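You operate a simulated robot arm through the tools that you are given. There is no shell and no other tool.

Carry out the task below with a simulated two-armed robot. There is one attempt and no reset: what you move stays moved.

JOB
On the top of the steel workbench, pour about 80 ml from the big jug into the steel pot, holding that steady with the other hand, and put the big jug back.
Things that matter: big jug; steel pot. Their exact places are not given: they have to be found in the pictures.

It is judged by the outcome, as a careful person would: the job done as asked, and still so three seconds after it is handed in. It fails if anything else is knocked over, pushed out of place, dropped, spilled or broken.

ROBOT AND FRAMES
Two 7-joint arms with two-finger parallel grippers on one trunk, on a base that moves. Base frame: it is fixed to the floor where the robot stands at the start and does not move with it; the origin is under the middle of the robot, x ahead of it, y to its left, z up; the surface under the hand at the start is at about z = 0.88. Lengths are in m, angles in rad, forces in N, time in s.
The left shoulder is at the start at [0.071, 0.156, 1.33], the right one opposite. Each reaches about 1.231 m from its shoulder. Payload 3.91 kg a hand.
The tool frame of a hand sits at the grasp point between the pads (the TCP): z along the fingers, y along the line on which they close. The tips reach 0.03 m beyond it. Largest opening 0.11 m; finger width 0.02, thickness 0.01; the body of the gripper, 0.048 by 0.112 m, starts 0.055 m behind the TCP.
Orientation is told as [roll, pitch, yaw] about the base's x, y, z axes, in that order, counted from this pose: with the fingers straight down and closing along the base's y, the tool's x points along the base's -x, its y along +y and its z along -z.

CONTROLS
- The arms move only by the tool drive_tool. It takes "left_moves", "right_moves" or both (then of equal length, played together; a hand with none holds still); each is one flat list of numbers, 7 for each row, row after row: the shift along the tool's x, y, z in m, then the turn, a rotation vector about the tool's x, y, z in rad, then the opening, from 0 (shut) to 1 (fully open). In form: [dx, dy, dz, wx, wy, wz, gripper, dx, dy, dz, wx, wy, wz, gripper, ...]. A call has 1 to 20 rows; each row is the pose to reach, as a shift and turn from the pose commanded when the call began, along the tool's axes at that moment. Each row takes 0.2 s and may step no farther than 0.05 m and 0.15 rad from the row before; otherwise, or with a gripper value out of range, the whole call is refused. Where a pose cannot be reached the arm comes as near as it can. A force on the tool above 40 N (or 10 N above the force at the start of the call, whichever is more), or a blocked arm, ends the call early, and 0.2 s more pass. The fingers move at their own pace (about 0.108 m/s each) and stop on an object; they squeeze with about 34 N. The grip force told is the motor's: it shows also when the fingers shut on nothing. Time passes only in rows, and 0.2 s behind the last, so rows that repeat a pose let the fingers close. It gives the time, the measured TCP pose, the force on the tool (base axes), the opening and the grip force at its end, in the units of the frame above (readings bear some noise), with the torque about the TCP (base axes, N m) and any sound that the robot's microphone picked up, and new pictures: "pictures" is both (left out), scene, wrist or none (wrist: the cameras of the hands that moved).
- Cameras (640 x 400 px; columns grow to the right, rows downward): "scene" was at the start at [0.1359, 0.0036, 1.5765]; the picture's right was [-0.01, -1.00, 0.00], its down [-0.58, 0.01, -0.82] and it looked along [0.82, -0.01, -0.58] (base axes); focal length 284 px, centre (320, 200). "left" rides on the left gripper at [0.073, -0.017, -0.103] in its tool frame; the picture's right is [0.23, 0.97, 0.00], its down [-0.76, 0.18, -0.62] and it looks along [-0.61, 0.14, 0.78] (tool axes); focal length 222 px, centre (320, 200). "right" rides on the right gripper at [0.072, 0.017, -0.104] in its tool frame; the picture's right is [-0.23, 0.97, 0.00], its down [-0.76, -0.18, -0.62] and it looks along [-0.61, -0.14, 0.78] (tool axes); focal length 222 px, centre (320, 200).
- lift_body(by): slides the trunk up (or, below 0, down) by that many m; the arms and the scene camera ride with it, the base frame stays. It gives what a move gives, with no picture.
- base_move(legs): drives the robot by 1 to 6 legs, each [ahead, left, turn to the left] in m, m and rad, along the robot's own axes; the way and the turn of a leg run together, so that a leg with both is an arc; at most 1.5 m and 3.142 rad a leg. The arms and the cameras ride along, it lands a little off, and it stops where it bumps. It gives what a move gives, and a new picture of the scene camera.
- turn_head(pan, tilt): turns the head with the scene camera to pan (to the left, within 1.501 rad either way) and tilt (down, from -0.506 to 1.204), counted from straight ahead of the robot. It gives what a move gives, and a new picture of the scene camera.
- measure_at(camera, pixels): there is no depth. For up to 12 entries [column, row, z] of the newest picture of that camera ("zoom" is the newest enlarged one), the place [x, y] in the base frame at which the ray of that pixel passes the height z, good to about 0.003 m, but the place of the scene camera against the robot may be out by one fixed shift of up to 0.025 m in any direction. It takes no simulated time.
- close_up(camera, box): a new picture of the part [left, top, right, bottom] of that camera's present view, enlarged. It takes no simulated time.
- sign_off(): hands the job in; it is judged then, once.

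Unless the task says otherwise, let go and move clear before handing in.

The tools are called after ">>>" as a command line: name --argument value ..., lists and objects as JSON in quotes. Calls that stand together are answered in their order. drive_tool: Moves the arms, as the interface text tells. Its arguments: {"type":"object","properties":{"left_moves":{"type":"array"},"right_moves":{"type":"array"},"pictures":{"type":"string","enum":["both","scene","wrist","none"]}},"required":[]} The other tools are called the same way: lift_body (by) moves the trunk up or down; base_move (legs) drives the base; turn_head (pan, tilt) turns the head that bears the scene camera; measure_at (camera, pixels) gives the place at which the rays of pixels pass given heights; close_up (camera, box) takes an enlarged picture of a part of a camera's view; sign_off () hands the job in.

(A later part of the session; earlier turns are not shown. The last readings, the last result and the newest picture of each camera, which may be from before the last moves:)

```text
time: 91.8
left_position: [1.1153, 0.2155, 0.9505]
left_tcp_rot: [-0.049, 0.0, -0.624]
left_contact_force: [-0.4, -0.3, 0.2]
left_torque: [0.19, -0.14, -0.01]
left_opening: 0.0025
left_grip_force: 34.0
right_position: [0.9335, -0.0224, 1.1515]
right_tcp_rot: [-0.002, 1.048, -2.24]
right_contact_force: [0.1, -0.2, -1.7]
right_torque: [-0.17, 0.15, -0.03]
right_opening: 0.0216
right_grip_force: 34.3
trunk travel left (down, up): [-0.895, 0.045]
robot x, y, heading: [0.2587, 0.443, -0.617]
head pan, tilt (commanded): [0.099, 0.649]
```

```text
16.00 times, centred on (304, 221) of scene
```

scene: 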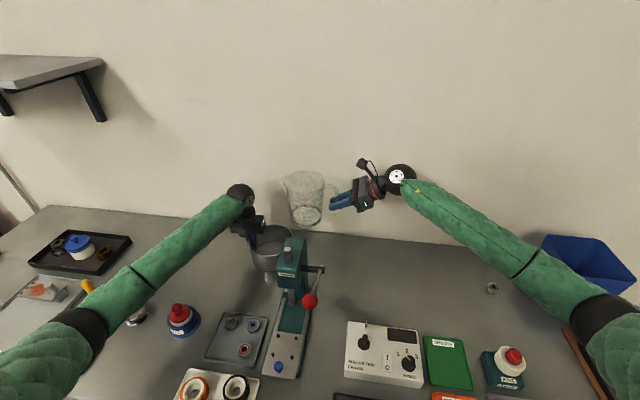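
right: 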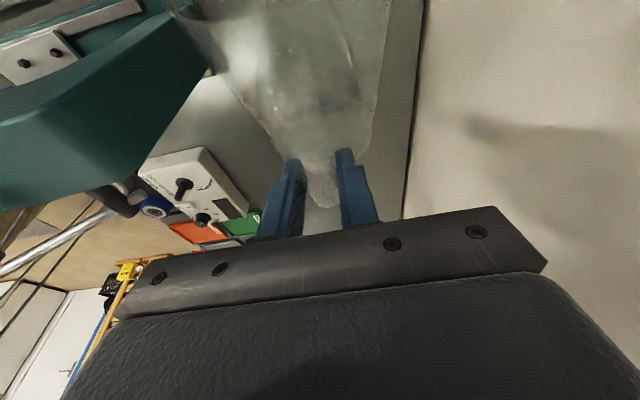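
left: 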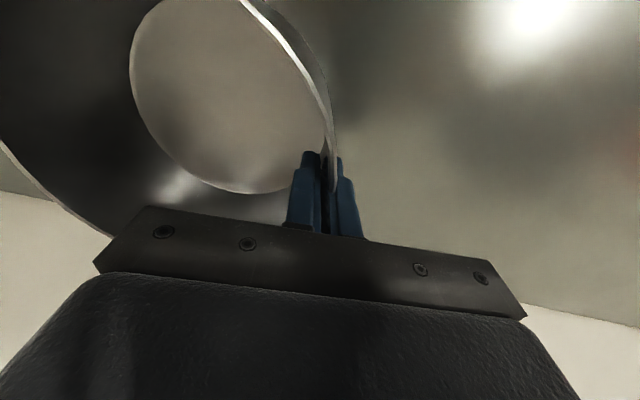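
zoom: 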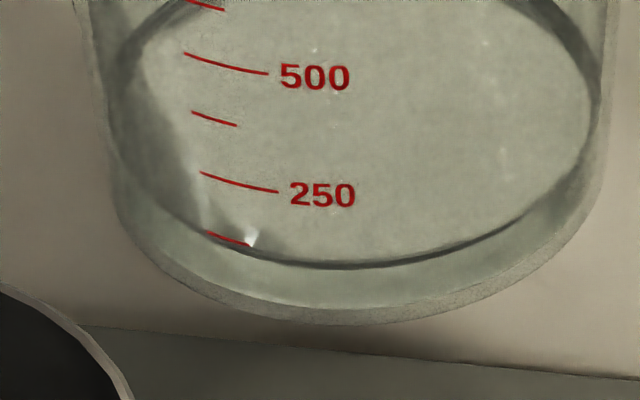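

The beads are static inside the glass and nothing drips. I'll carry the jug back to just above its original spot.

>>> drive_tool --right_moves '[-0.0104, 0, -0.018, 0, 0, 0, 0, -0.0208, 0, -0.0361, 0, 0, 0, 0, -0.0312, 0, -0.0541, 0, 0, 0, 0, -0.0417, 0, -0.0722, 0, 0, 0, 0, -0.0521, 0, -0.0902, 0, 0, 0, 0, -0.0625, 0, -0.1083, 0, 0, 0, 0, -0.0722, -0.0165, -0.1251, 0, 0, 0, 0, -0.082, -0.033, -0.1419, 0, 0, 0, 0, -0.0917, -0.0495, -0.1587, 0, 0, 0, 0, -0.1014, -0.066, -0.1755, 0, 0, 0, 0, -0.1216, -0.066, -0.1638, 0, 0, 0, 0, -0.1419, -0.066, -0.1521, 0, 0, 0, 0, -0.1621, -0.066, -0.1404, 0, 0, 0, 0, -0.1824, -0.066, -0.1287, 0, 0, 0, 0, -0.2026, -0.066, -0.117, 0, 0, 0, 0, -0.2228, -0.066, -0.1054, 0, 0, 0, 0, -0.2431, -0.066, -0.0937, 0, 0, 0, 0, -0.2633, -0.066, -0.082, 0, 0, 0, 0, -0.2633, -0.066, -0.082, 0, 0, 0, 0]' --pictures "none"

>>> turn_head --pan -0.15 --tilt 0.7

>>> close_up --camera "scene" --box '[280, 200, 400, 280]'

```text
time: 95.8
left_position: [1.1157, 0.2159, 0.9501]
left_tcp_rot: [-0.049, 0.003, -0.625]
left_contact_force: [0.0, -0.3, 0.3]
left_torque: [0.19, -0.16, 0.0]
left_opening: 0.0025
left_grip_force: 33.9
right_position: [0.7536, -0.1395, 0.964]
right_tcp_rot: [-0.001, 1.048, -2.241]
right_contact_force: [0.5, -0.3, -2.5]
right_torque: [-0.18, 0.12, -0.03]
right_opening: 0.0218
right_grip_force: 33.7
trunk travel left (down, up): [-0.895, 0.045]
robot x, y, heading: [0.2604, 0.4408, -0.627]
head pan, tilt (commanded): [0.099, 0.649]
```

```text
time: 96.5
left_position: [1.1161, 0.215, 0.9511]
left_tcp_rot: [-0.05, 0.002, -0.626]
left_contact_force: [0.7, -1.5, -0.2]
left_torque: [0.16, -0.14, -0.01]
left_opening: 0.0028
left_grip_force: 34.8
right_position: [0.754, -0.14, 0.9658]
right_tcp_rot: [-0.001, 1.047, -2.243]
right_contact_force: [-0.1, -0.6, -2.2]
right_torque: [-0.17, 0.15, 0.0]
right_opening: 0.0218
right_grip_force: 33.7
trunk travel left (down, up): [-0.895, 0.045]
robot x, y, heading: [0.2573, 0.4395, -0.619]
head pan, tilt (commanded): [-0.15, 0.7]
```

scene: 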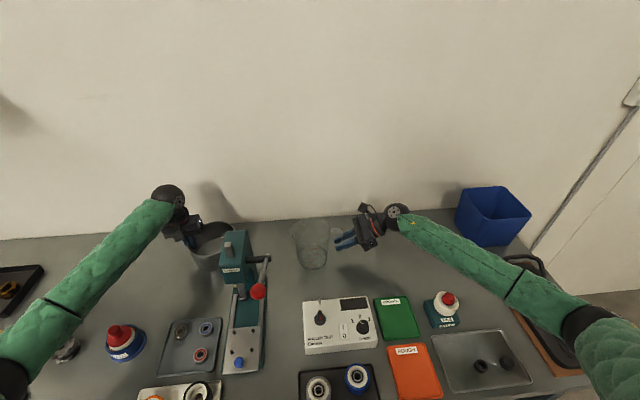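

```text
5.00 times, centred on (340, 240) of scene
```

zoom: 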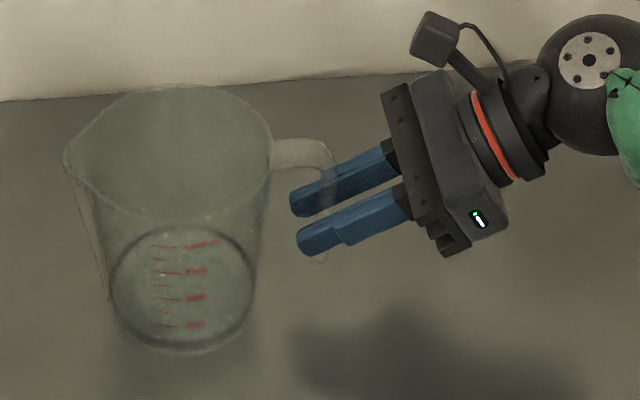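

There is a faint strand along the outside of the jug below the spout, near zoom (75,175)–(108,300). I'll zoom in to see whether it is water on the outer wall.

>>> close_up --camera "scene" --box '[282, 222, 322, 250]'

>>> close_up --camera "scene" --box '[282, 240, 322, 268]'

>>> close_up --camera "right" --box '[160, 0, 420, 170]'

```text
14.29 times, centred on (302, 236) of scene
```

zoom: 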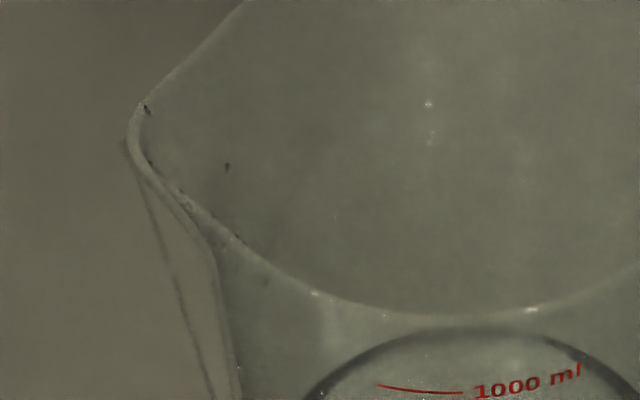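

```text
14.29 times, centred on (302, 254) of scene
```

zoom: 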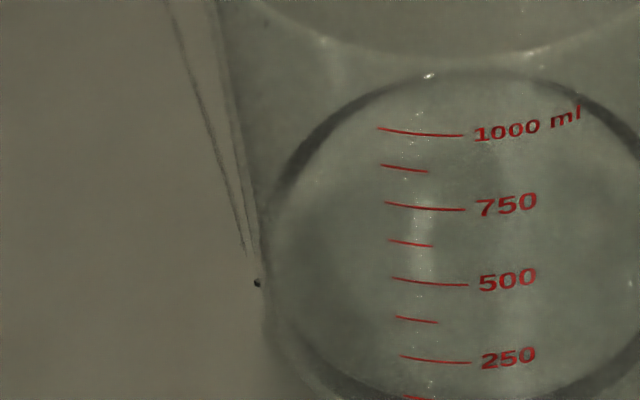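

```text
2.35 times, centred on (290, 85) of right
```

zoom: 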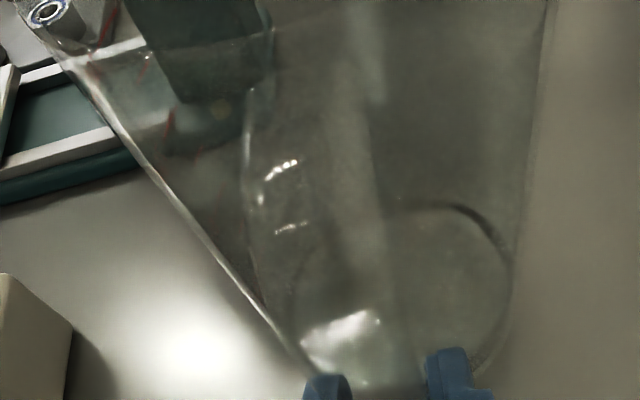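

That strand is new and may be a dribble on the outside of the spout. I'll check the bench around and below the pour position for any drops.

>>> close_up --camera "scene" --box '[190, 205, 330, 280]'

>>> close_up --camera "scene" --box '[240, 215, 300, 255]'

>>> close_up --camera "scene" --box '[286, 250, 340, 284]'

```text
4.57 times, centred on (260, 242) of scene
```

zoom: 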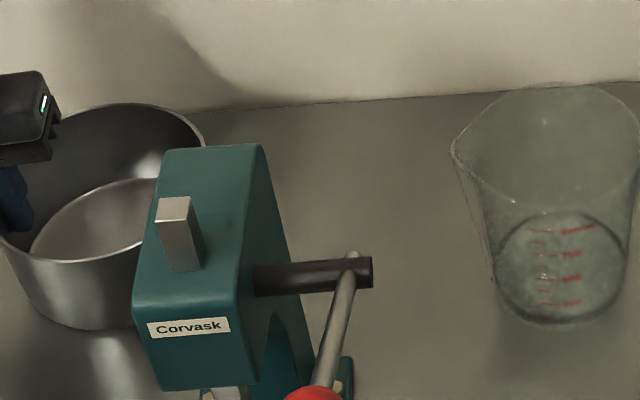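

```text
10.00 times, centred on (270, 235) of scene
```

zoom: 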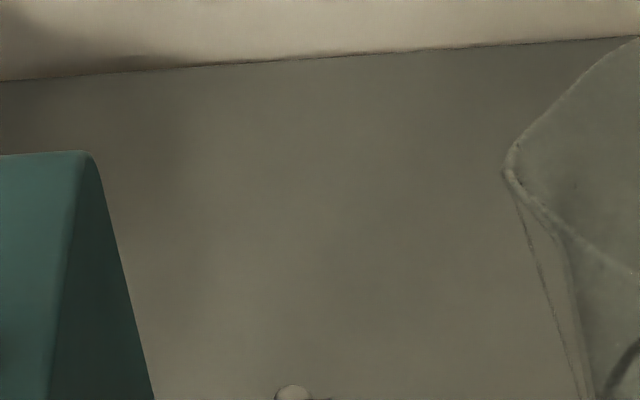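

```text
11.76 times, centred on (313, 267) of scene
```

zoom: 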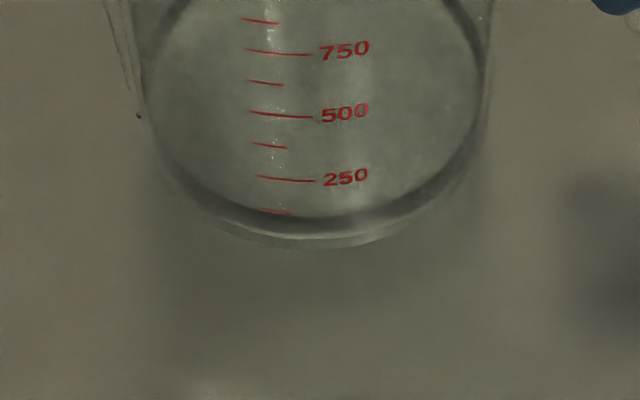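

The bench is clean: no drops anywhere between the pot, the press and the jug. I'll lower the last few millimetres onto the bench gently.

>>> drive_tool --right_moves '[-0.0017, 0, 0.001, 0, 0, 0, 0, -0.0035, 0, 0.002, 0, 0, 0, 0, -0.0048, 0, 0.0028, 0, 0, 0, 0, -0.0056, 0, 0.0033, 0, 0, 0, 0, -0.0056, 0, 0.0033, 0, 0, 0, 0]' --pictures "scene"

>>> close_up --camera "scene" --box '[290, 245, 346, 280]'

>>> close_up --camera "scene" --box '[290, 235, 346, 270]'

```text
time: 97.7
left_position: [1.1151, 0.217, 0.9509]
left_tcp_rot: [-0.049, 0.0, -0.625]
left_contact_force: [-0.3, 0.2, 0.8]
left_torque: [0.18, -0.21, 0.03]
left_opening: 0.0024
left_grip_force: 34.1
right_position: [0.7553, -0.1399, 0.9594]
right_tcp_rot: [-0.002, 1.048, -2.24]
right_contact_force: [1.4, 0.5, 4.0]
right_torque: [0.49, -0.51, -0.12]
right_opening: 0.0218
right_grip_force: 34.5
trunk travel left (down, up): [-0.895, 0.045]
robot x, y, heading: [0.2624, 0.441, -0.623]
head pan, tilt (commanded): [-0.15, 0.7]
```

scene: 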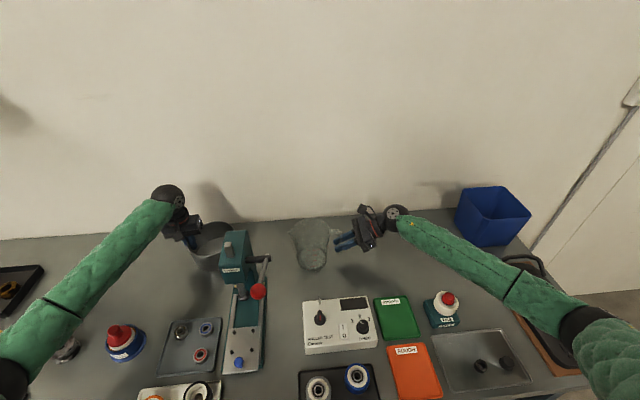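

```text
11.43 times, centred on (318, 262) of scene
```

zoom: 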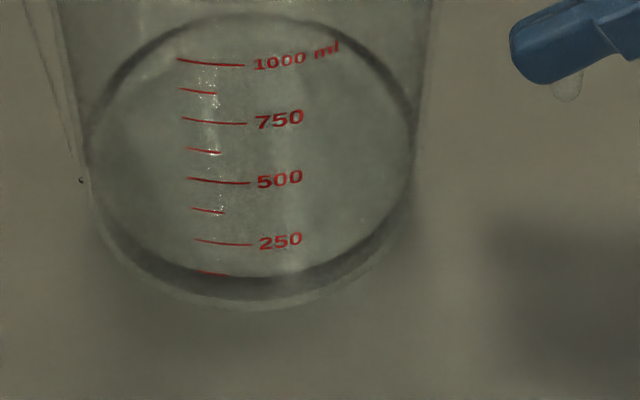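

```text
11.43 times, centred on (318, 252) of scene
```

zoom: 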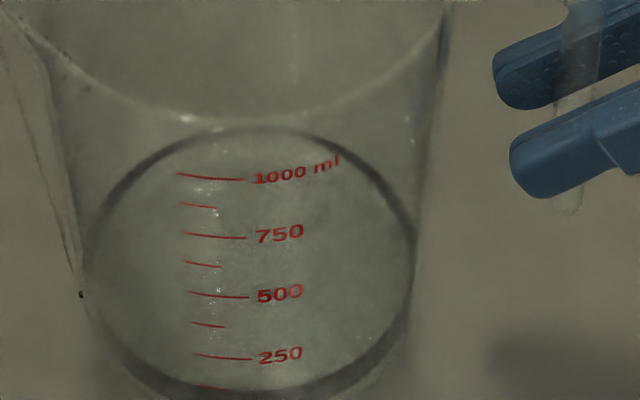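

The jug stands lightly on the bench; the level reads about 115–120 ml against 186 ml at the start, so about 60–65 ml has been poured by marks and by load. I'll do one more small pour of about 15 ml: lift and go back over the pot.

>>> drive_tool --right_moves '[0.0087, 0, -0.005, 0, 0, 0, 0, 0.026, 0, -0.015, 0, 0, 0, 0, 0.0476, 0, -0.0275, 0, 0, 0, 0, 0.0693, 0, -0.04, 0, 0, 0, 0, 0.0909, 0, -0.0525, 0, 0, 0, 0, 0.1126, 0, -0.065, 0, 0, 0, 0, 0.1342, 0, -0.0775, 0, 0, 0, 0, 0.1559, 0, -0.09, 0, 0, 0, 0, 0.1711, 0.0132, -0.0849, 0, 0, 0, 0, 0.1786, 0.0264, -0.0719, 0, 0, 0, 0, 0.1876, 0.0396, -0.0563, 0, 0, 0, 0, 0.1976, 0.0528, -0.039, 0, 0, 0, 0, 0.2091, 0.066, -0.0191, 0, 0, 0, 0, 0.2206, 0.066, 0.0008, 0, 0, 0, 0, 0.2321, 0.066, 0.0207, 0, 0, 0, 0, 0.2436, 0.066, 0.0407, 0, 0, 0, 0, 0.2551, 0.066, 0.0606, 0, 0, 0, 0, 0.2671, 0.066, 0.0814, 0, 0, 0, 0, 0.2671, 0.066, 0.0814, 0, 0, 0, 0]' --pictures "none"

>>> turn_head --pan 0.1 --tilt 0.65

>>> close_up --camera "scene" --box '[285, 198, 335, 230]'

>>> close_up --camera "scene" --box '[240, 130, 380, 250]'

```text
time: 101.7
left_position: [1.1162, 0.2161, 0.9497]
left_tcp_rot: [-0.048, 0.002, -0.625]
left_contact_force: [-0.2, 0.8, 0.2]
left_torque: [0.28, -0.12, 0.03]
left_opening: 0.0027
left_grip_force: 34.0
right_position: [0.9341, -0.0198, 1.1495]
right_tcp_rot: [-0.001, 1.047, -2.242]
right_contact_force: [0.5, -0.6, -3.4]
right_torque: [-0.17, 0.17, 0.04]
right_opening: 0.0219
right_grip_force: 34.7
trunk travel left (down, up): [-0.895, 0.045]
robot x, y, heading: [0.261, 0.4393, -0.628]
head pan, tilt (commanded): [-0.15, 0.7]
```

```text
time: 102.5
left_position: [1.1164, 0.2157, 0.9491]
left_tcp_rot: [-0.047, 0.002, -0.625]
left_contact_force: [-0.9, 0.3, 0.0]
left_torque: [0.21, -0.1, 0.0]
left_opening: 0.0026
left_grip_force: 33.6
right_position: [0.934, -0.0186, 1.1496]
right_tcp_rot: [-0.001, 1.046, -2.24]
right_contact_force: [-0.2, -0.9, -2.0]
right_torque: [-0.16, 0.16, 0.0]
right_opening: 0.0218
right_grip_force: 34.0
trunk travel left (down, up): [-0.895, 0.045]
robot x, y, heading: [0.2603, 0.4384, -0.625]
head pan, tilt (commanded): [0.099, 0.649]
```

scene: 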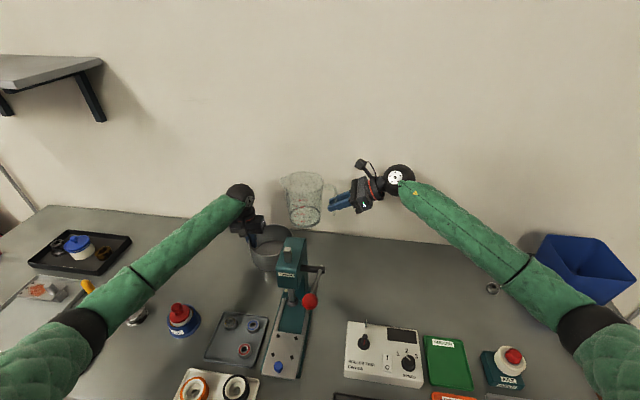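

```text
12.50 times, centred on (310, 214) of scene
```

zoom: 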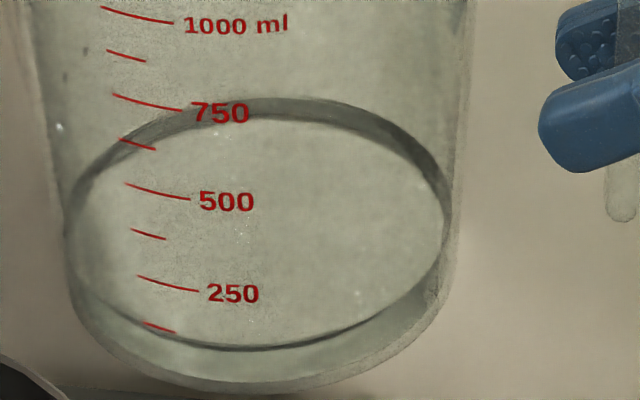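

```text
3.33 times, centred on (310, 190) of scene
```

zoom: 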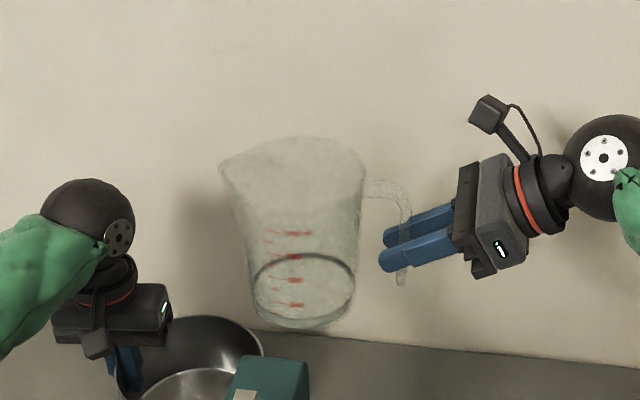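

Relative to the previous state in the same pose the level has dropped about 15–20 ml, so roughly 65–70 ml is poured. I'll add a short last pour at 75°.

>>> drive_tool --right_moves '[-0.0027, 0, -0.0058, 0, -0.1047, 0, 0, -0.0039, 0, -0.0102, 0, -0.2094, 0, 0, -0.0035, 0, -0.0131, 0, -0.3142, 0, 0, -0.0018, 0, -0.0143, 0, -0.4189, 0, 0, 0.0009, 0, -0.0136, 0, -0.5236, 0, 0, 0.0046, 0, -0.0111, 0, -0.6283, 0, 0, 0.0091, 0, -0.0065, 0, -0.733, 0, 0, 0.0139, 0, 0.0002, 0, -0.8378, 0, 0, 0.019, 0, 0.009, 0, -0.9425, 0, 0, 0.0244, 0, 0.02, 0, -1.0472, 0, 0, 0.0294, 0, 0.033, 0, -1.1519, 0, 0, 0.0268, 0, 0.044, 0, -1.2043, 0, 0, 0.034, 0, 0.0481, 0, -1.2566, 0, 0, 0.0406, 0, 0.0503, 0, -1.2915, 0, 0, 0.0438, 0, 0.0513, 0, -1.309, 0, 0, 0.0438, 0, 0.0513, 0, -1.309, 0, 0, 0.0438, 0, 0.0513, 0, -1.309, 0, 0, 0.0438, 0, 0.0513, 0, -1.309, 0, 0]' --pictures "scene"

>>> close_up --camera "scene" --box '[250, 200, 340, 255]'

>>> close_up --camera "left" --box '[0, 0, 340, 220]'

```text
time: 106.3
left_position: [1.1144, 0.2153, 0.9513]
left_tcp_rot: [-0.049, 0.001, -0.625]
left_contact_force: [0.7, -0.8, -0.7]
left_torque: [0.18, -0.18, -0.05]
left_opening: 0.0024
left_grip_force: 34.0
right_position: [0.9747, 0.0319, 1.1613]
right_tcp_rot: [-0.002, -0.261, -2.239]
right_contact_force: [-0.4, 0.3, -2.6]
right_torque: [-0.04, 0.01, 0.01]
right_opening: 0.0219
right_grip_force: 34.4
trunk travel left (down, up): [-0.895, 0.045]
robot x, y, heading: [0.2581, 0.4421, -0.621]
head pan, tilt (commanded): [0.099, 0.649]
```

scene: 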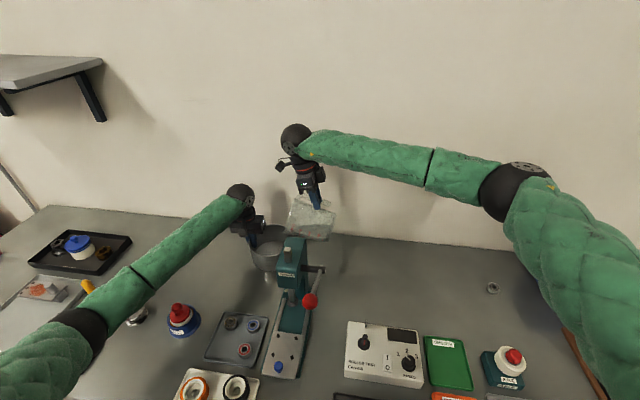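

```text
7.11 times, centred on (295, 228) of scene
```

zoom: 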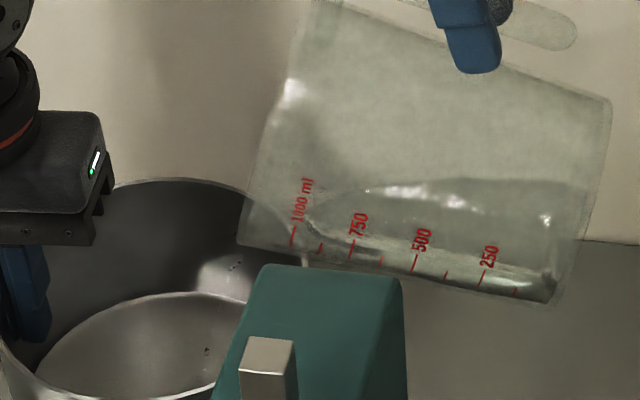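

```text
1.82 times, centred on (170, 110) of left
```

zoom: 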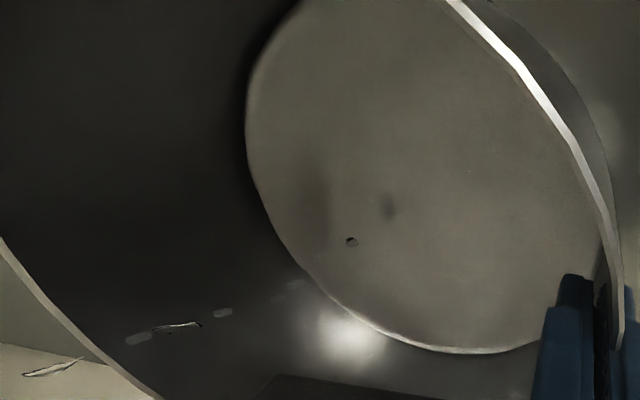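

A thin broken stream is running; I'll hold 1 s more and then return upright over the pot.

>>> drive_tool --right_moves '[0, 0, 0, 0, 0, 0, 0, 0, 0, 0, 0, 0, 0, 0, 0, 0, 0, 0, 0, 0, 0, 0, 0, 0, 0, 0, 0, 0]' --pictures "none"

>>> drive_tool --right_moves '[-0.007, 0, 0.0014, 0, 0.0873, 0, 0, -0.0215, 0, 0.0028, 0, 0.1571, 0, 0, -0.0352, 0, 0.004, 0, 0.2618, 0, 0, -0.0474, 0, 0.006, 0, 0.3665, 0, 0, -0.0573, 0, 0.0083, 0, 0.4712, 0, 0, -0.0652, 0, 0.0108, 0, 0.576, 0, 0, -0.0709, 0, 0.0136, 0, 0.6807, 0, 0, -0.0744, 0, 0.0163, 0, 0.7854, 0, 0, -0.0759, 0, 0.0187, 0, 0.8901, 0, 0, -0.0753, 0, 0.0217, 0, 0.9949, 0, 0, -0.0727, 0, 0.024, 0, 1.0996, 0, 0, -0.0682, 0, 0.0255, 0, 1.2043, 0, 0, -0.0625, 0, 0.0262, 0, 1.309, 0, 0, -0.0625, 0, 0.0262, 0, 1.309, 0, 0, -0.0625, 0, 0.0262, 0, 1.309, 0, 0, -0.0625, 0, 0.0262, 0, 1.309, 0, 0, -0.0625, 0, 0.0262, 0, 1.309, 0, 0, -0.0625, 0, 0.0262, 0, 1.309, 0, 0]' --pictures "scene"

>>> close_up --camera "scene" --box '[285, 198, 335, 230]'

>>> close_up --camera "scene" --box '[275, 160, 325, 195]'

>>> close_up --camera "left" --box '[0, 0, 340, 220]'

```text
time: 107.3
left_position: [1.1149, 0.2168, 0.9493]
left_tcp_rot: [-0.049, 0.001, -0.625]
left_contact_force: [-0.2, 0.1, -0.1]
left_torque: [0.22, -0.2, -0.01]
left_opening: 0.0027
left_grip_force: 33.7
right_position: [0.9734, 0.033, 1.1609]
right_tcp_rot: [-0.003, -0.262, -2.24]
right_contact_force: [1.4, 0.3, -2.1]
right_torque: [-0.02, 0.02, 0.0]
right_opening: 0.0215
right_grip_force: 34.2
trunk travel left (down, up): [-0.895, 0.045]
robot x, y, heading: [0.2612, 0.4392, -0.624]
head pan, tilt (commanded): [0.099, 0.649]
```

```text
time: 111.1
left_position: [1.1154, 0.2157, 0.9501]
left_tcp_rot: [-0.05, 0.003, -0.624]
left_contact_force: [0.2, -0.5, 0.4]
left_torque: [0.26, -0.13, -0.01]
left_opening: 0.0025
left_grip_force: 33.9
right_position: [0.9329, -0.0195, 1.1528]
right_tcp_rot: [-0.002, 1.047, -2.242]
right_contact_force: [-0.5, -1.3, -2.7]
right_torque: [-0.17, 0.16, 0.01]
right_opening: 0.0218
right_grip_force: 33.6
trunk travel left (down, up): [-0.895, 0.045]
robot x, y, heading: [0.2602, 0.4391, -0.628]
head pan, tilt (commanded): [0.099, 0.649]
```

scene: 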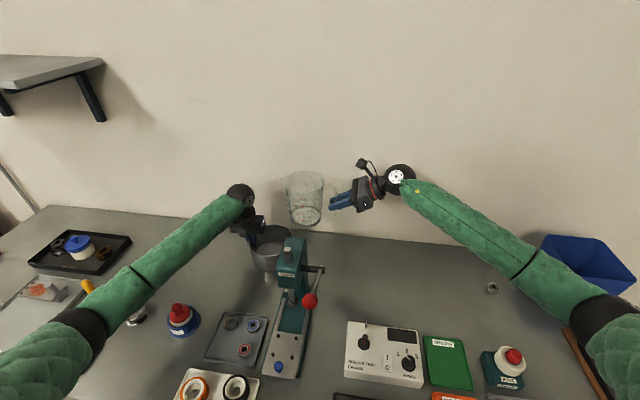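

```text
12.50 times, centred on (310, 214) of scene
```

zoom: 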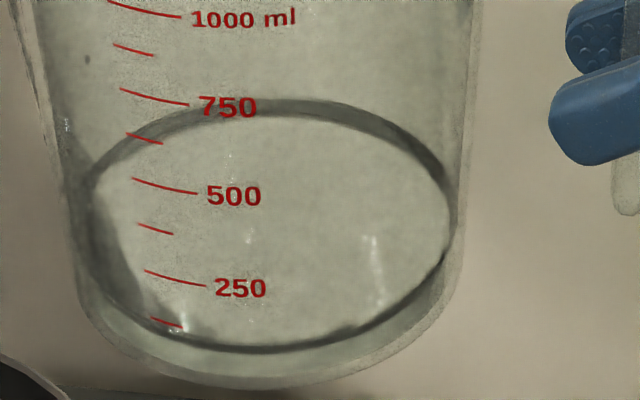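

```text
11.43 times, centred on (300, 178) of scene
```

zoom: 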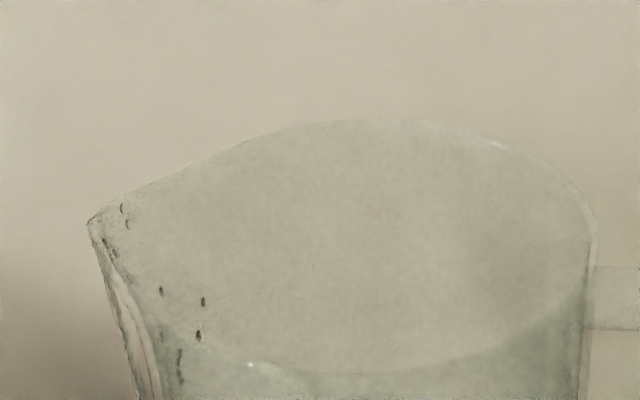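

```text
1.82 times, centred on (170, 110) of left
```

zoom: 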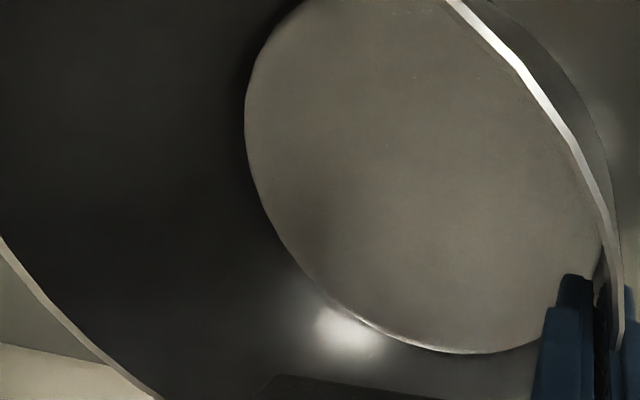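

The level fell about another 15 ml, so the total is now close to 80 ml. The spout holds only static beads, so I'll carry the jug back to its spot.

>>> drive_tool --right_moves '[0, 0, 0, 0, 0, 0, 0, -0.0104, 0, -0.018, 0, 0, 0, 0, -0.0208, 0, -0.0361, 0, 0, 0, 0, -0.0312, 0, -0.0541, 0, 0, 0, 0, -0.0417, 0, -0.0722, 0, 0, 0, 0, -0.0521, 0, -0.0902, 0, 0, 0, 0, -0.0625, 0, -0.1083, 0, 0, 0, 0, -0.0722, -0.0165, -0.1251, 0, 0, 0, 0, -0.082, -0.033, -0.1419, 0, 0, 0, 0, -0.0917, -0.0495, -0.1587, 0, 0, 0, 0, -0.1014, -0.066, -0.1755, 0, 0, 0, 0, -0.1216, -0.066, -0.1638, 0, 0, 0, 0, -0.1419, -0.066, -0.1521, 0, 0, 0, 0, -0.1621, -0.066, -0.1404, 0, 0, 0, 0, -0.1824, -0.066, -0.1287, 0, 0, 0, 0, -0.2026, -0.066, -0.117, 0, 0, 0, 0, -0.2228, -0.066, -0.1054, 0, 0, 0, 0, -0.2431, -0.066, -0.0937, 0, 0, 0, 0, -0.2633, -0.066, -0.082, 0, 0, 0, 0, -0.2633, -0.066, -0.082, 0, 0, 0, 0]' --pictures "none"

>>> turn_head --pan -0.15 --tilt 0.7

>>> close_up --camera "scene" --box '[280, 200, 400, 280]'

```text
time: 115.3
left_position: [1.1152, 0.2156, 0.9512]
left_tcp_rot: [-0.048, 0.001, -0.624]
left_contact_force: [1.1, -1.6, -0.4]
left_torque: [0.17, -0.12, 0.0]
left_opening: 0.0028
left_grip_force: 33.8
right_position: [0.754, -0.1408, 0.9676]
right_tcp_rot: [-0.001, 1.047, -2.24]
right_contact_force: [0.6, 1.2, -2.4]
right_torque: [-0.17, 0.15, -0.02]
right_opening: 0.0217
right_grip_force: 33.7
trunk travel left (down, up): [-0.895, 0.045]
robot x, y, heading: [0.2574, 0.4403, -0.625]
head pan, tilt (commanded): [0.099, 0.649]
```

```text
time: 116.1
left_position: [1.1158, 0.2163, 0.9506]
left_tcp_rot: [-0.047, 0.002, -0.624]
left_contact_force: [0.4, -0.1, 0.5]
left_torque: [0.21, -0.16, -0.05]
left_opening: 0.0026
left_grip_force: 33.8
right_position: [0.7541, -0.1403, 0.9666]
right_tcp_rot: [-0.002, 1.047, -2.242]
right_contact_force: [-0.1, -0.3, -2.0]
right_torque: [-0.16, 0.15, -0.02]
right_opening: 0.0216
right_grip_force: 33.8
trunk travel left (down, up): [-0.895, 0.045]
robot x, y, heading: [0.2591, 0.4426, -0.626]
head pan, tilt (commanded): [-0.15, 0.7]
```

scene: 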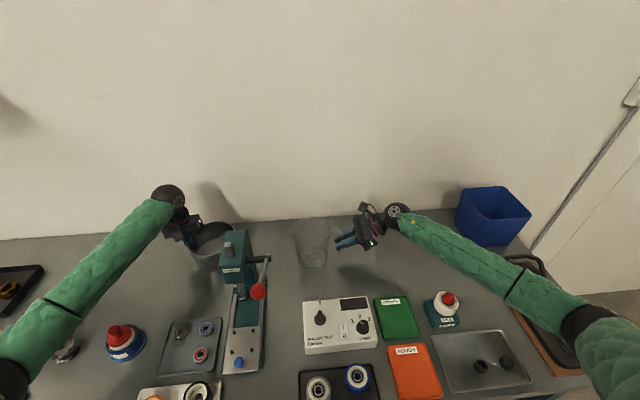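

```text
5.00 times, centred on (340, 240) of scene
```

zoom: 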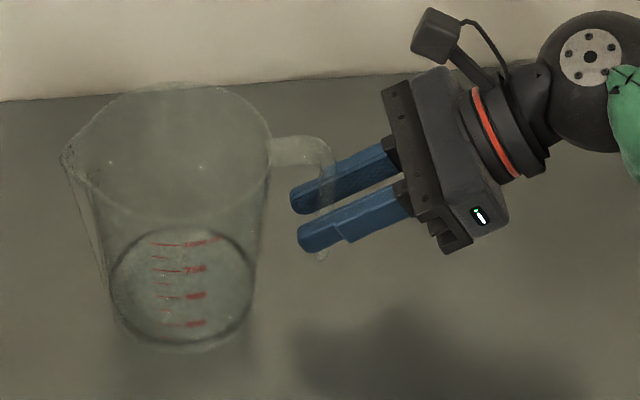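

>>> drive_tool --right_moves '[-0.0026, 0, 0.0015, 0, 0, 0, 0, -0.0043, 0, 0.0025, 0, 0, 0, 0, -0.0056, 0, 0.0033, 0, 0, 0, 0, -0.0065, 0, 0.0038, 0, 0, 0, 0, -0.0065, 0, 0.0038, 0, 0, 0, 0]' --pictures "both"

>>> close_up --camera "scene" --box '[290, 245, 346, 280]'

>>> close_up --camera "scene" --box '[290, 235, 346, 270]'

```text
time: 117.3
left_position: [1.1156, 0.2164, 0.9499]
left_tcp_rot: [-0.048, 0.001, -0.625]
left_contact_force: [-0.1, -0.5, 0.7]
left_torque: [0.18, -0.16, 0.0]
left_opening: 0.0023
left_grip_force: 34.0
right_position: [0.7551, -0.1399, 0.9593]
right_tcp_rot: [-0.001, 1.047, -2.24]
right_contact_force: [-0.7, -0.4, 7.1]
right_torque: [0.86, -0.71, 0.01]
right_opening: 0.022
right_grip_force: 34.2
trunk travel left (down, up): [-0.895, 0.045]
robot x, y, heading: [0.2569, 0.4412, -0.621]
head pan, tilt (commanded): [-0.15, 0.7]
```

scene: 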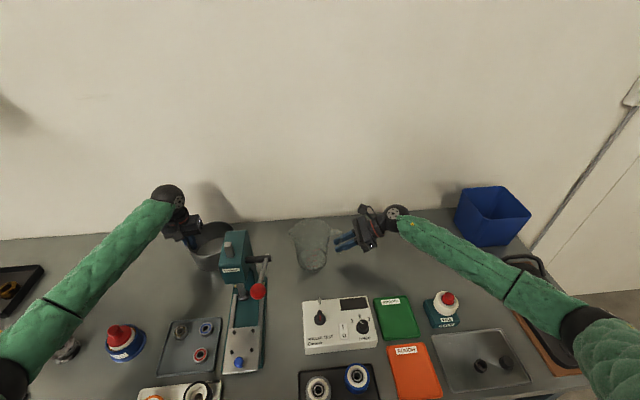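
right: 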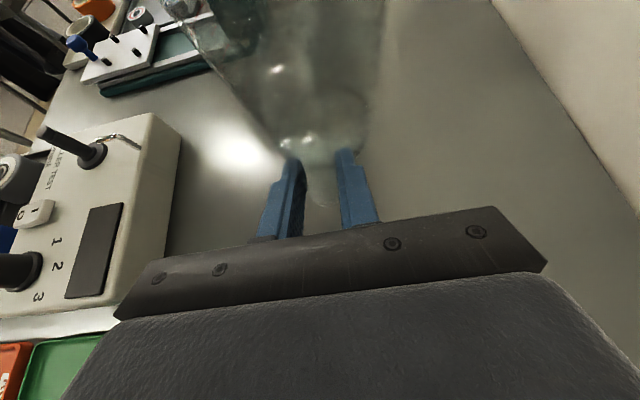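

```text
11.43 times, centred on (318, 262) of scene
```

zoom: 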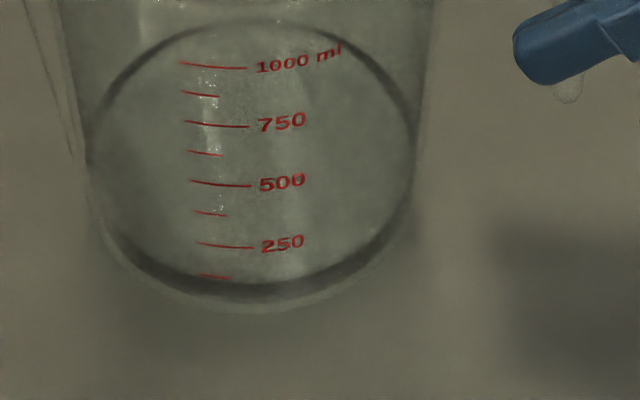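

```text
11.43 times, centred on (318, 252) of scene
```

zoom: 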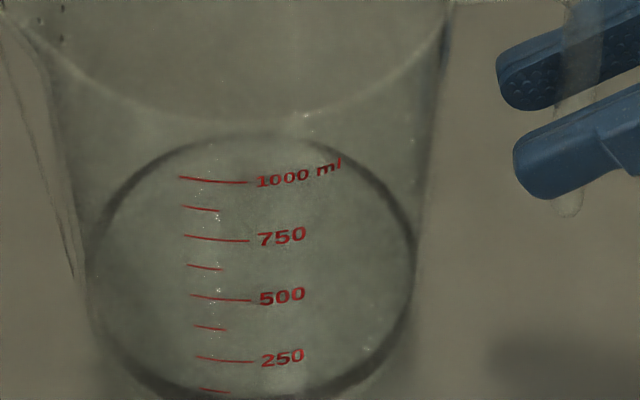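

Using the true glass radius (about 48 mm) rather than the printed scale, the 8 mm level drop means only about 60–65 ml was poured. I'll do one last slightly longer pour: lift and return over the pot along the same path.

>>> drive_tool --right_moves '[0.0087, 0, -0.005, 0, 0, 0, 0, 0.026, 0, -0.015, 0, 0, 0, 0, 0.0476, 0, -0.0275, 0, 0, 0, 0, 0.0693, 0, -0.04, 0, 0, 0, 0, 0.0909, 0, -0.0525, 0, 0, 0, 0, 0.1126, 0, -0.065, 0, 0, 0, 0, 0.1342, 0, -0.0775, 0, 0, 0, 0, 0.1559, 0, -0.09, 0, 0, 0, 0, 0.1711, 0.0132, -0.0849, 0, 0, 0, 0, 0.1786, 0.0264, -0.0719, 0, 0, 0, 0, 0.1876, 0.0396, -0.0563, 0, 0, 0, 0, 0.1976, 0.0528, -0.039, 0, 0, 0, 0, 0.2091, 0.066, -0.0191, 0, 0, 0, 0, 0.2206, 0.066, 0.0008, 0, 0, 0, 0, 0.2321, 0.066, 0.0207, 0, 0, 0, 0, 0.2436, 0.066, 0.0407, 0, 0, 0, 0, 0.2551, 0.066, 0.0606, 0, 0, 0, 0, 0.2671, 0.066, 0.0814, 0, 0, 0, 0, 0.2671, 0.066, 0.0814, 0, 0, 0, 0]' --pictures "none"

>>> turn_head --pan 0.1 --tilt 0.65

>>> close_up --camera "scene" --box '[285, 198, 335, 230]'

>>> close_up --camera "scene" --box '[240, 130, 380, 250]'

```text
time: 121.3
left_position: [1.1152, 0.2162, 0.9497]
left_tcp_rot: [-0.047, 0.002, -0.624]
left_contact_force: [-0.3, 1.0, -0.1]
left_torque: [0.18, -0.12, -0.02]
left_opening: 0.0025
left_grip_force: 34.3
right_position: [0.9331, -0.0208, 1.1496]
right_tcp_rot: [-0.002, 1.045, -2.24]
right_contact_force: [-0.3, 0.2, -2.5]
right_torque: [-0.18, 0.16, 0.0]
right_opening: 0.0212
right_grip_force: 33.6
trunk travel left (down, up): [-0.895, 0.045]
robot x, y, heading: [0.2596, 0.4385, -0.62]
head pan, tilt (commanded): [-0.15, 0.7]
```

```text
time: 122.0
left_position: [1.1161, 0.2162, 0.9497]
left_tcp_rot: [-0.049, 0.002, -0.625]
left_contact_force: [0.2, -0.2, 0.2]
left_torque: [0.24, -0.16, 0.02]
left_opening: 0.0025
left_grip_force: 33.7
right_position: [0.9325, -0.0203, 1.1496]
right_tcp_rot: [-0.003, 1.048, -2.241]
right_contact_force: [0.1, 0.2, -2.8]
right_torque: [-0.19, 0.1, -0.01]
right_opening: 0.0216
right_grip_force: 34.6
trunk travel left (down, up): [-0.895, 0.045]
robot x, y, heading: [0.2581, 0.4417, -0.627]
head pan, tilt (commanded): [0.099, 0.649]
```

scene: 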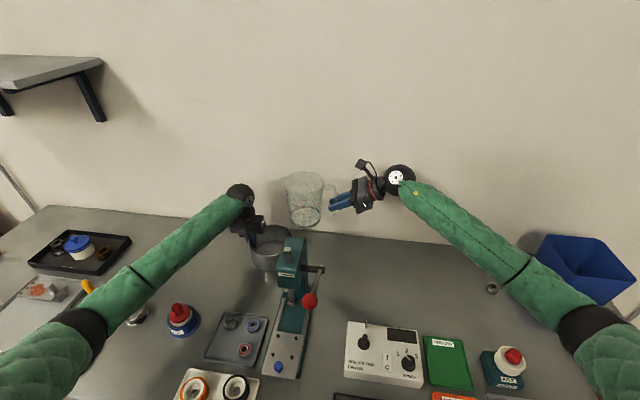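

```text
12.50 times, centred on (310, 214) of scene
```

zoom: 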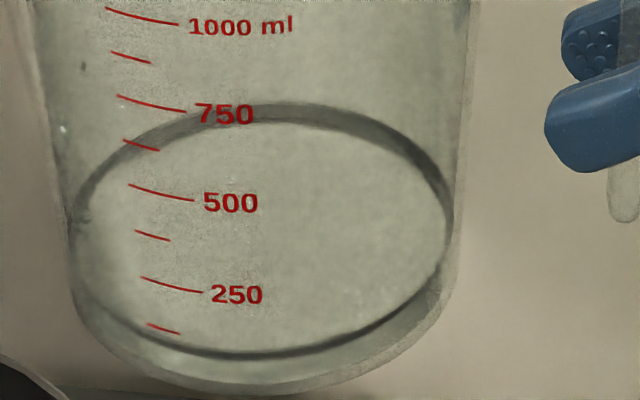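

```text
3.33 times, centred on (310, 190) of scene
```

zoom: 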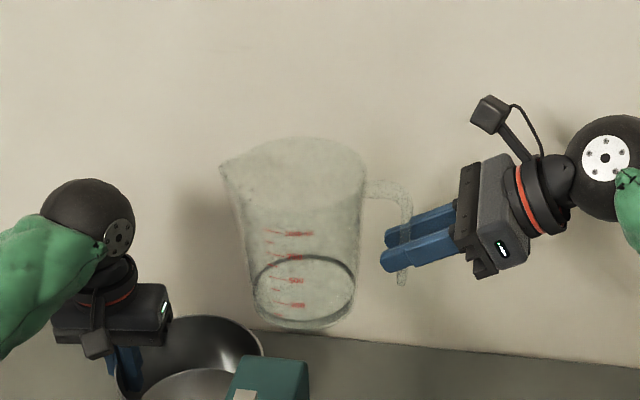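

In this same pose the record of level drops adds up to about 65 ml. I'll tilt again to 76° and hold shortly.

>>> drive_tool --right_moves '[-0.0027, 0, -0.0058, 0, -0.1047, 0, 0, -0.0039, 0, -0.0102, 0, -0.2094, 0, 0, -0.0035, 0, -0.0131, 0, -0.3142, 0, 0, -0.0018, 0, -0.0143, 0, -0.4189, 0, 0, 0.0009, 0, -0.0136, 0, -0.5236, 0, 0, 0.0046, 0, -0.0111, 0, -0.6283, 0, 0, 0.0091, 0, -0.0065, 0, -0.733, 0, 0, 0.0139, 0, 0.0002, 0, -0.8378, 0, 0, 0.019, 0, 0.009, 0, -0.9425, 0, 0, 0.0244, 0, 0.02, 0, -1.0472, 0, 0, 0.0294, 0, 0.033, 0, -1.1519, 0, 0, 0.0268, 0, 0.044, 0, -1.2043, 0, 0, 0.034, 0, 0.0481, 0, -1.2566, 0, 0, 0.0406, 0, 0.0503, 0, -1.2915, 0, 0, 0.0438, 0, 0.0513, 0, -1.309, 0, 0, 0.047, 0, 0.0524, 0, -1.3265, 0, 0, 0.047, 0, 0.0524, 0, -1.3265, 0, 0, 0.047, 0, 0.0524, 0, -1.3265, 0, 0, 0.047, 0, 0.0524, 0, -1.3265, 0, 0]' --pictures "scene"

>>> close_up --camera "scene" --box '[250, 200, 340, 255]'

>>> close_up --camera "left" --box '[0, 0, 340, 220]'

```text
time: 126.0
left_position: [1.1163, 0.2155, 0.9508]
left_tcp_rot: [-0.05, 0.002, -0.624]
left_contact_force: [0.4, 0.4, 0.6]
left_torque: [0.21, -0.14, -0.02]
left_opening: 0.0025
left_grip_force: 34.1
right_position: [0.9764, 0.0353, 1.1628]
right_tcp_rot: [-0.001, -0.278, -2.239]
right_contact_force: [0.2, 0.9, -3.0]
right_torque: [-0.01, -0.02, 0.02]
right_opening: 0.0216
right_grip_force: 34.1
trunk travel left (down, up): [-0.895, 0.045]
robot x, y, heading: [0.2609, 0.4425, -0.626]
head pan, tilt (commanded): [0.099, 0.649]
```

scene: 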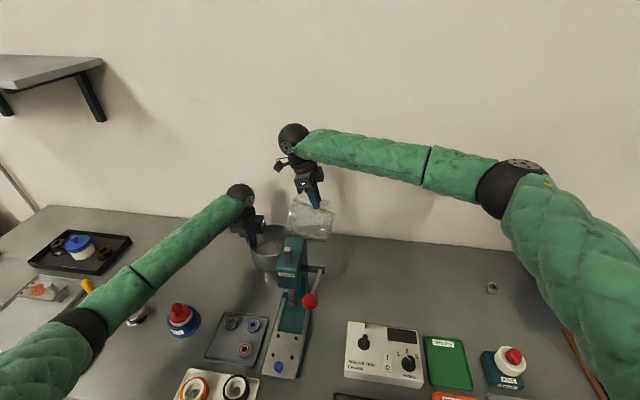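

```text
7.11 times, centred on (295, 228) of scene
```

zoom: 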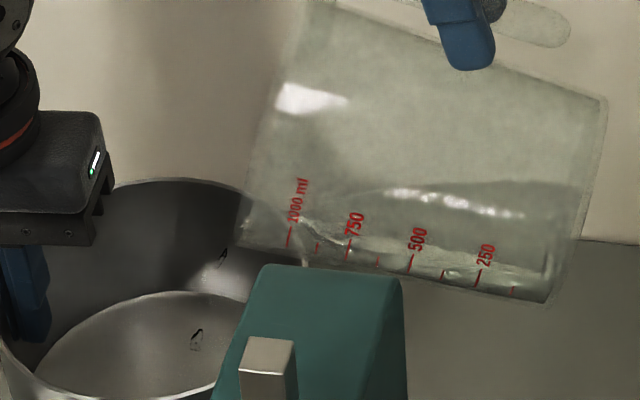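

```text
1.82 times, centred on (170, 110) of left
```

zoom: 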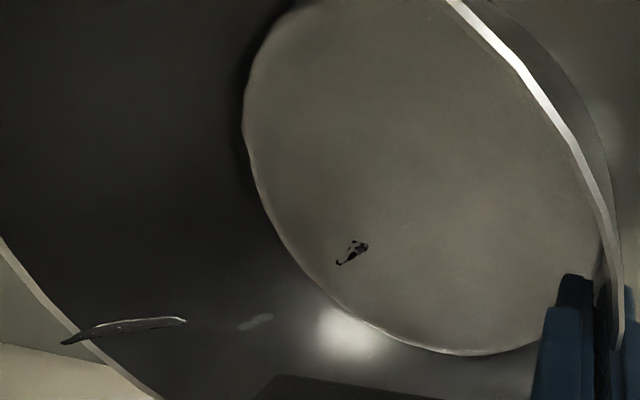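

>>> drive_tool --right_moves '[0.001, 0, -0.0015, 0, -0.0087, 0, 0, 0.001, 0, -0.0015, 0, -0.0087, 0, 0, 0.001, 0, -0.0015, 0, -0.0087, 0, 0, 0.001, 0, -0.0015, 0, -0.0087, 0, 0, 0.001, 0, -0.0015, 0, -0.0087, 0, 0, 0.001, 0, -0.0015, 0, -0.0087, 0, 0, 0.001, 0, -0.0015, 0, -0.0087, 0, 0]' --pictures "scene"

>>> close_up --camera "scene" --box '[250, 200, 340, 255]'

>>> close_up --camera "left" --box '[0, 0, 340, 220]'

```text
time: 127.7
left_position: [1.1164, 0.2163, 0.9503]
left_tcp_rot: [-0.049, 0.002, -0.625]
left_contact_force: [1.0, -0.1, 0.4]
left_torque: [0.15, -0.17, 0.01]
left_opening: 0.0024
left_grip_force: 34.2
right_position: [0.9778, 0.0352, 1.1637]
right_tcp_rot: [-0.003, -0.289, -2.239]
right_contact_force: [-0.5, 0.4, -2.8]
right_torque: [0.0, 0.01, 0.02]
right_opening: 0.0218
right_grip_force: 34.1
trunk travel left (down, up): [-0.895, 0.045]
robot x, y, heading: [0.2615, 0.4396, -0.62]
head pan, tilt (commanded): [0.099, 0.649]
```

scene: 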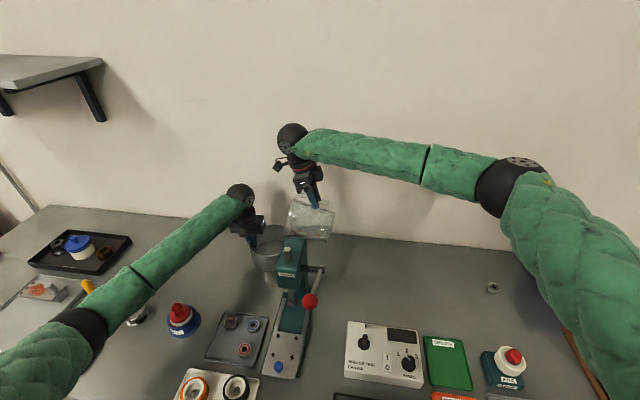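

```text
7.11 times, centred on (295, 228) of scene
```

zoom: 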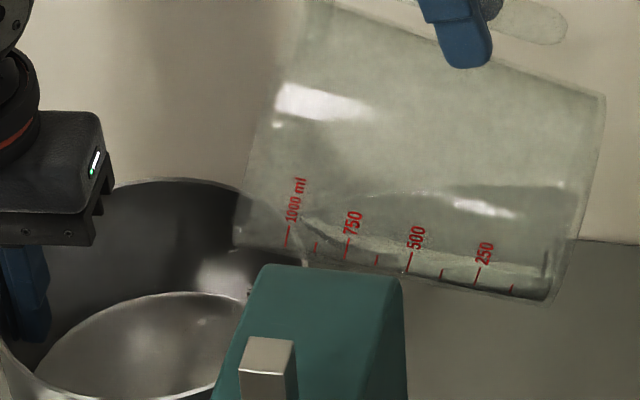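

```text
1.82 times, centred on (170, 110) of left
```

zoom: 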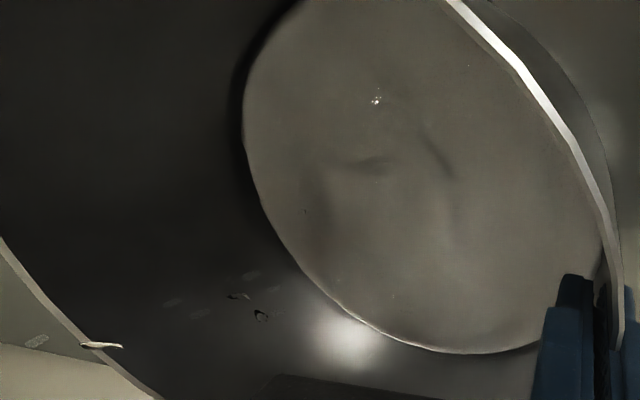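

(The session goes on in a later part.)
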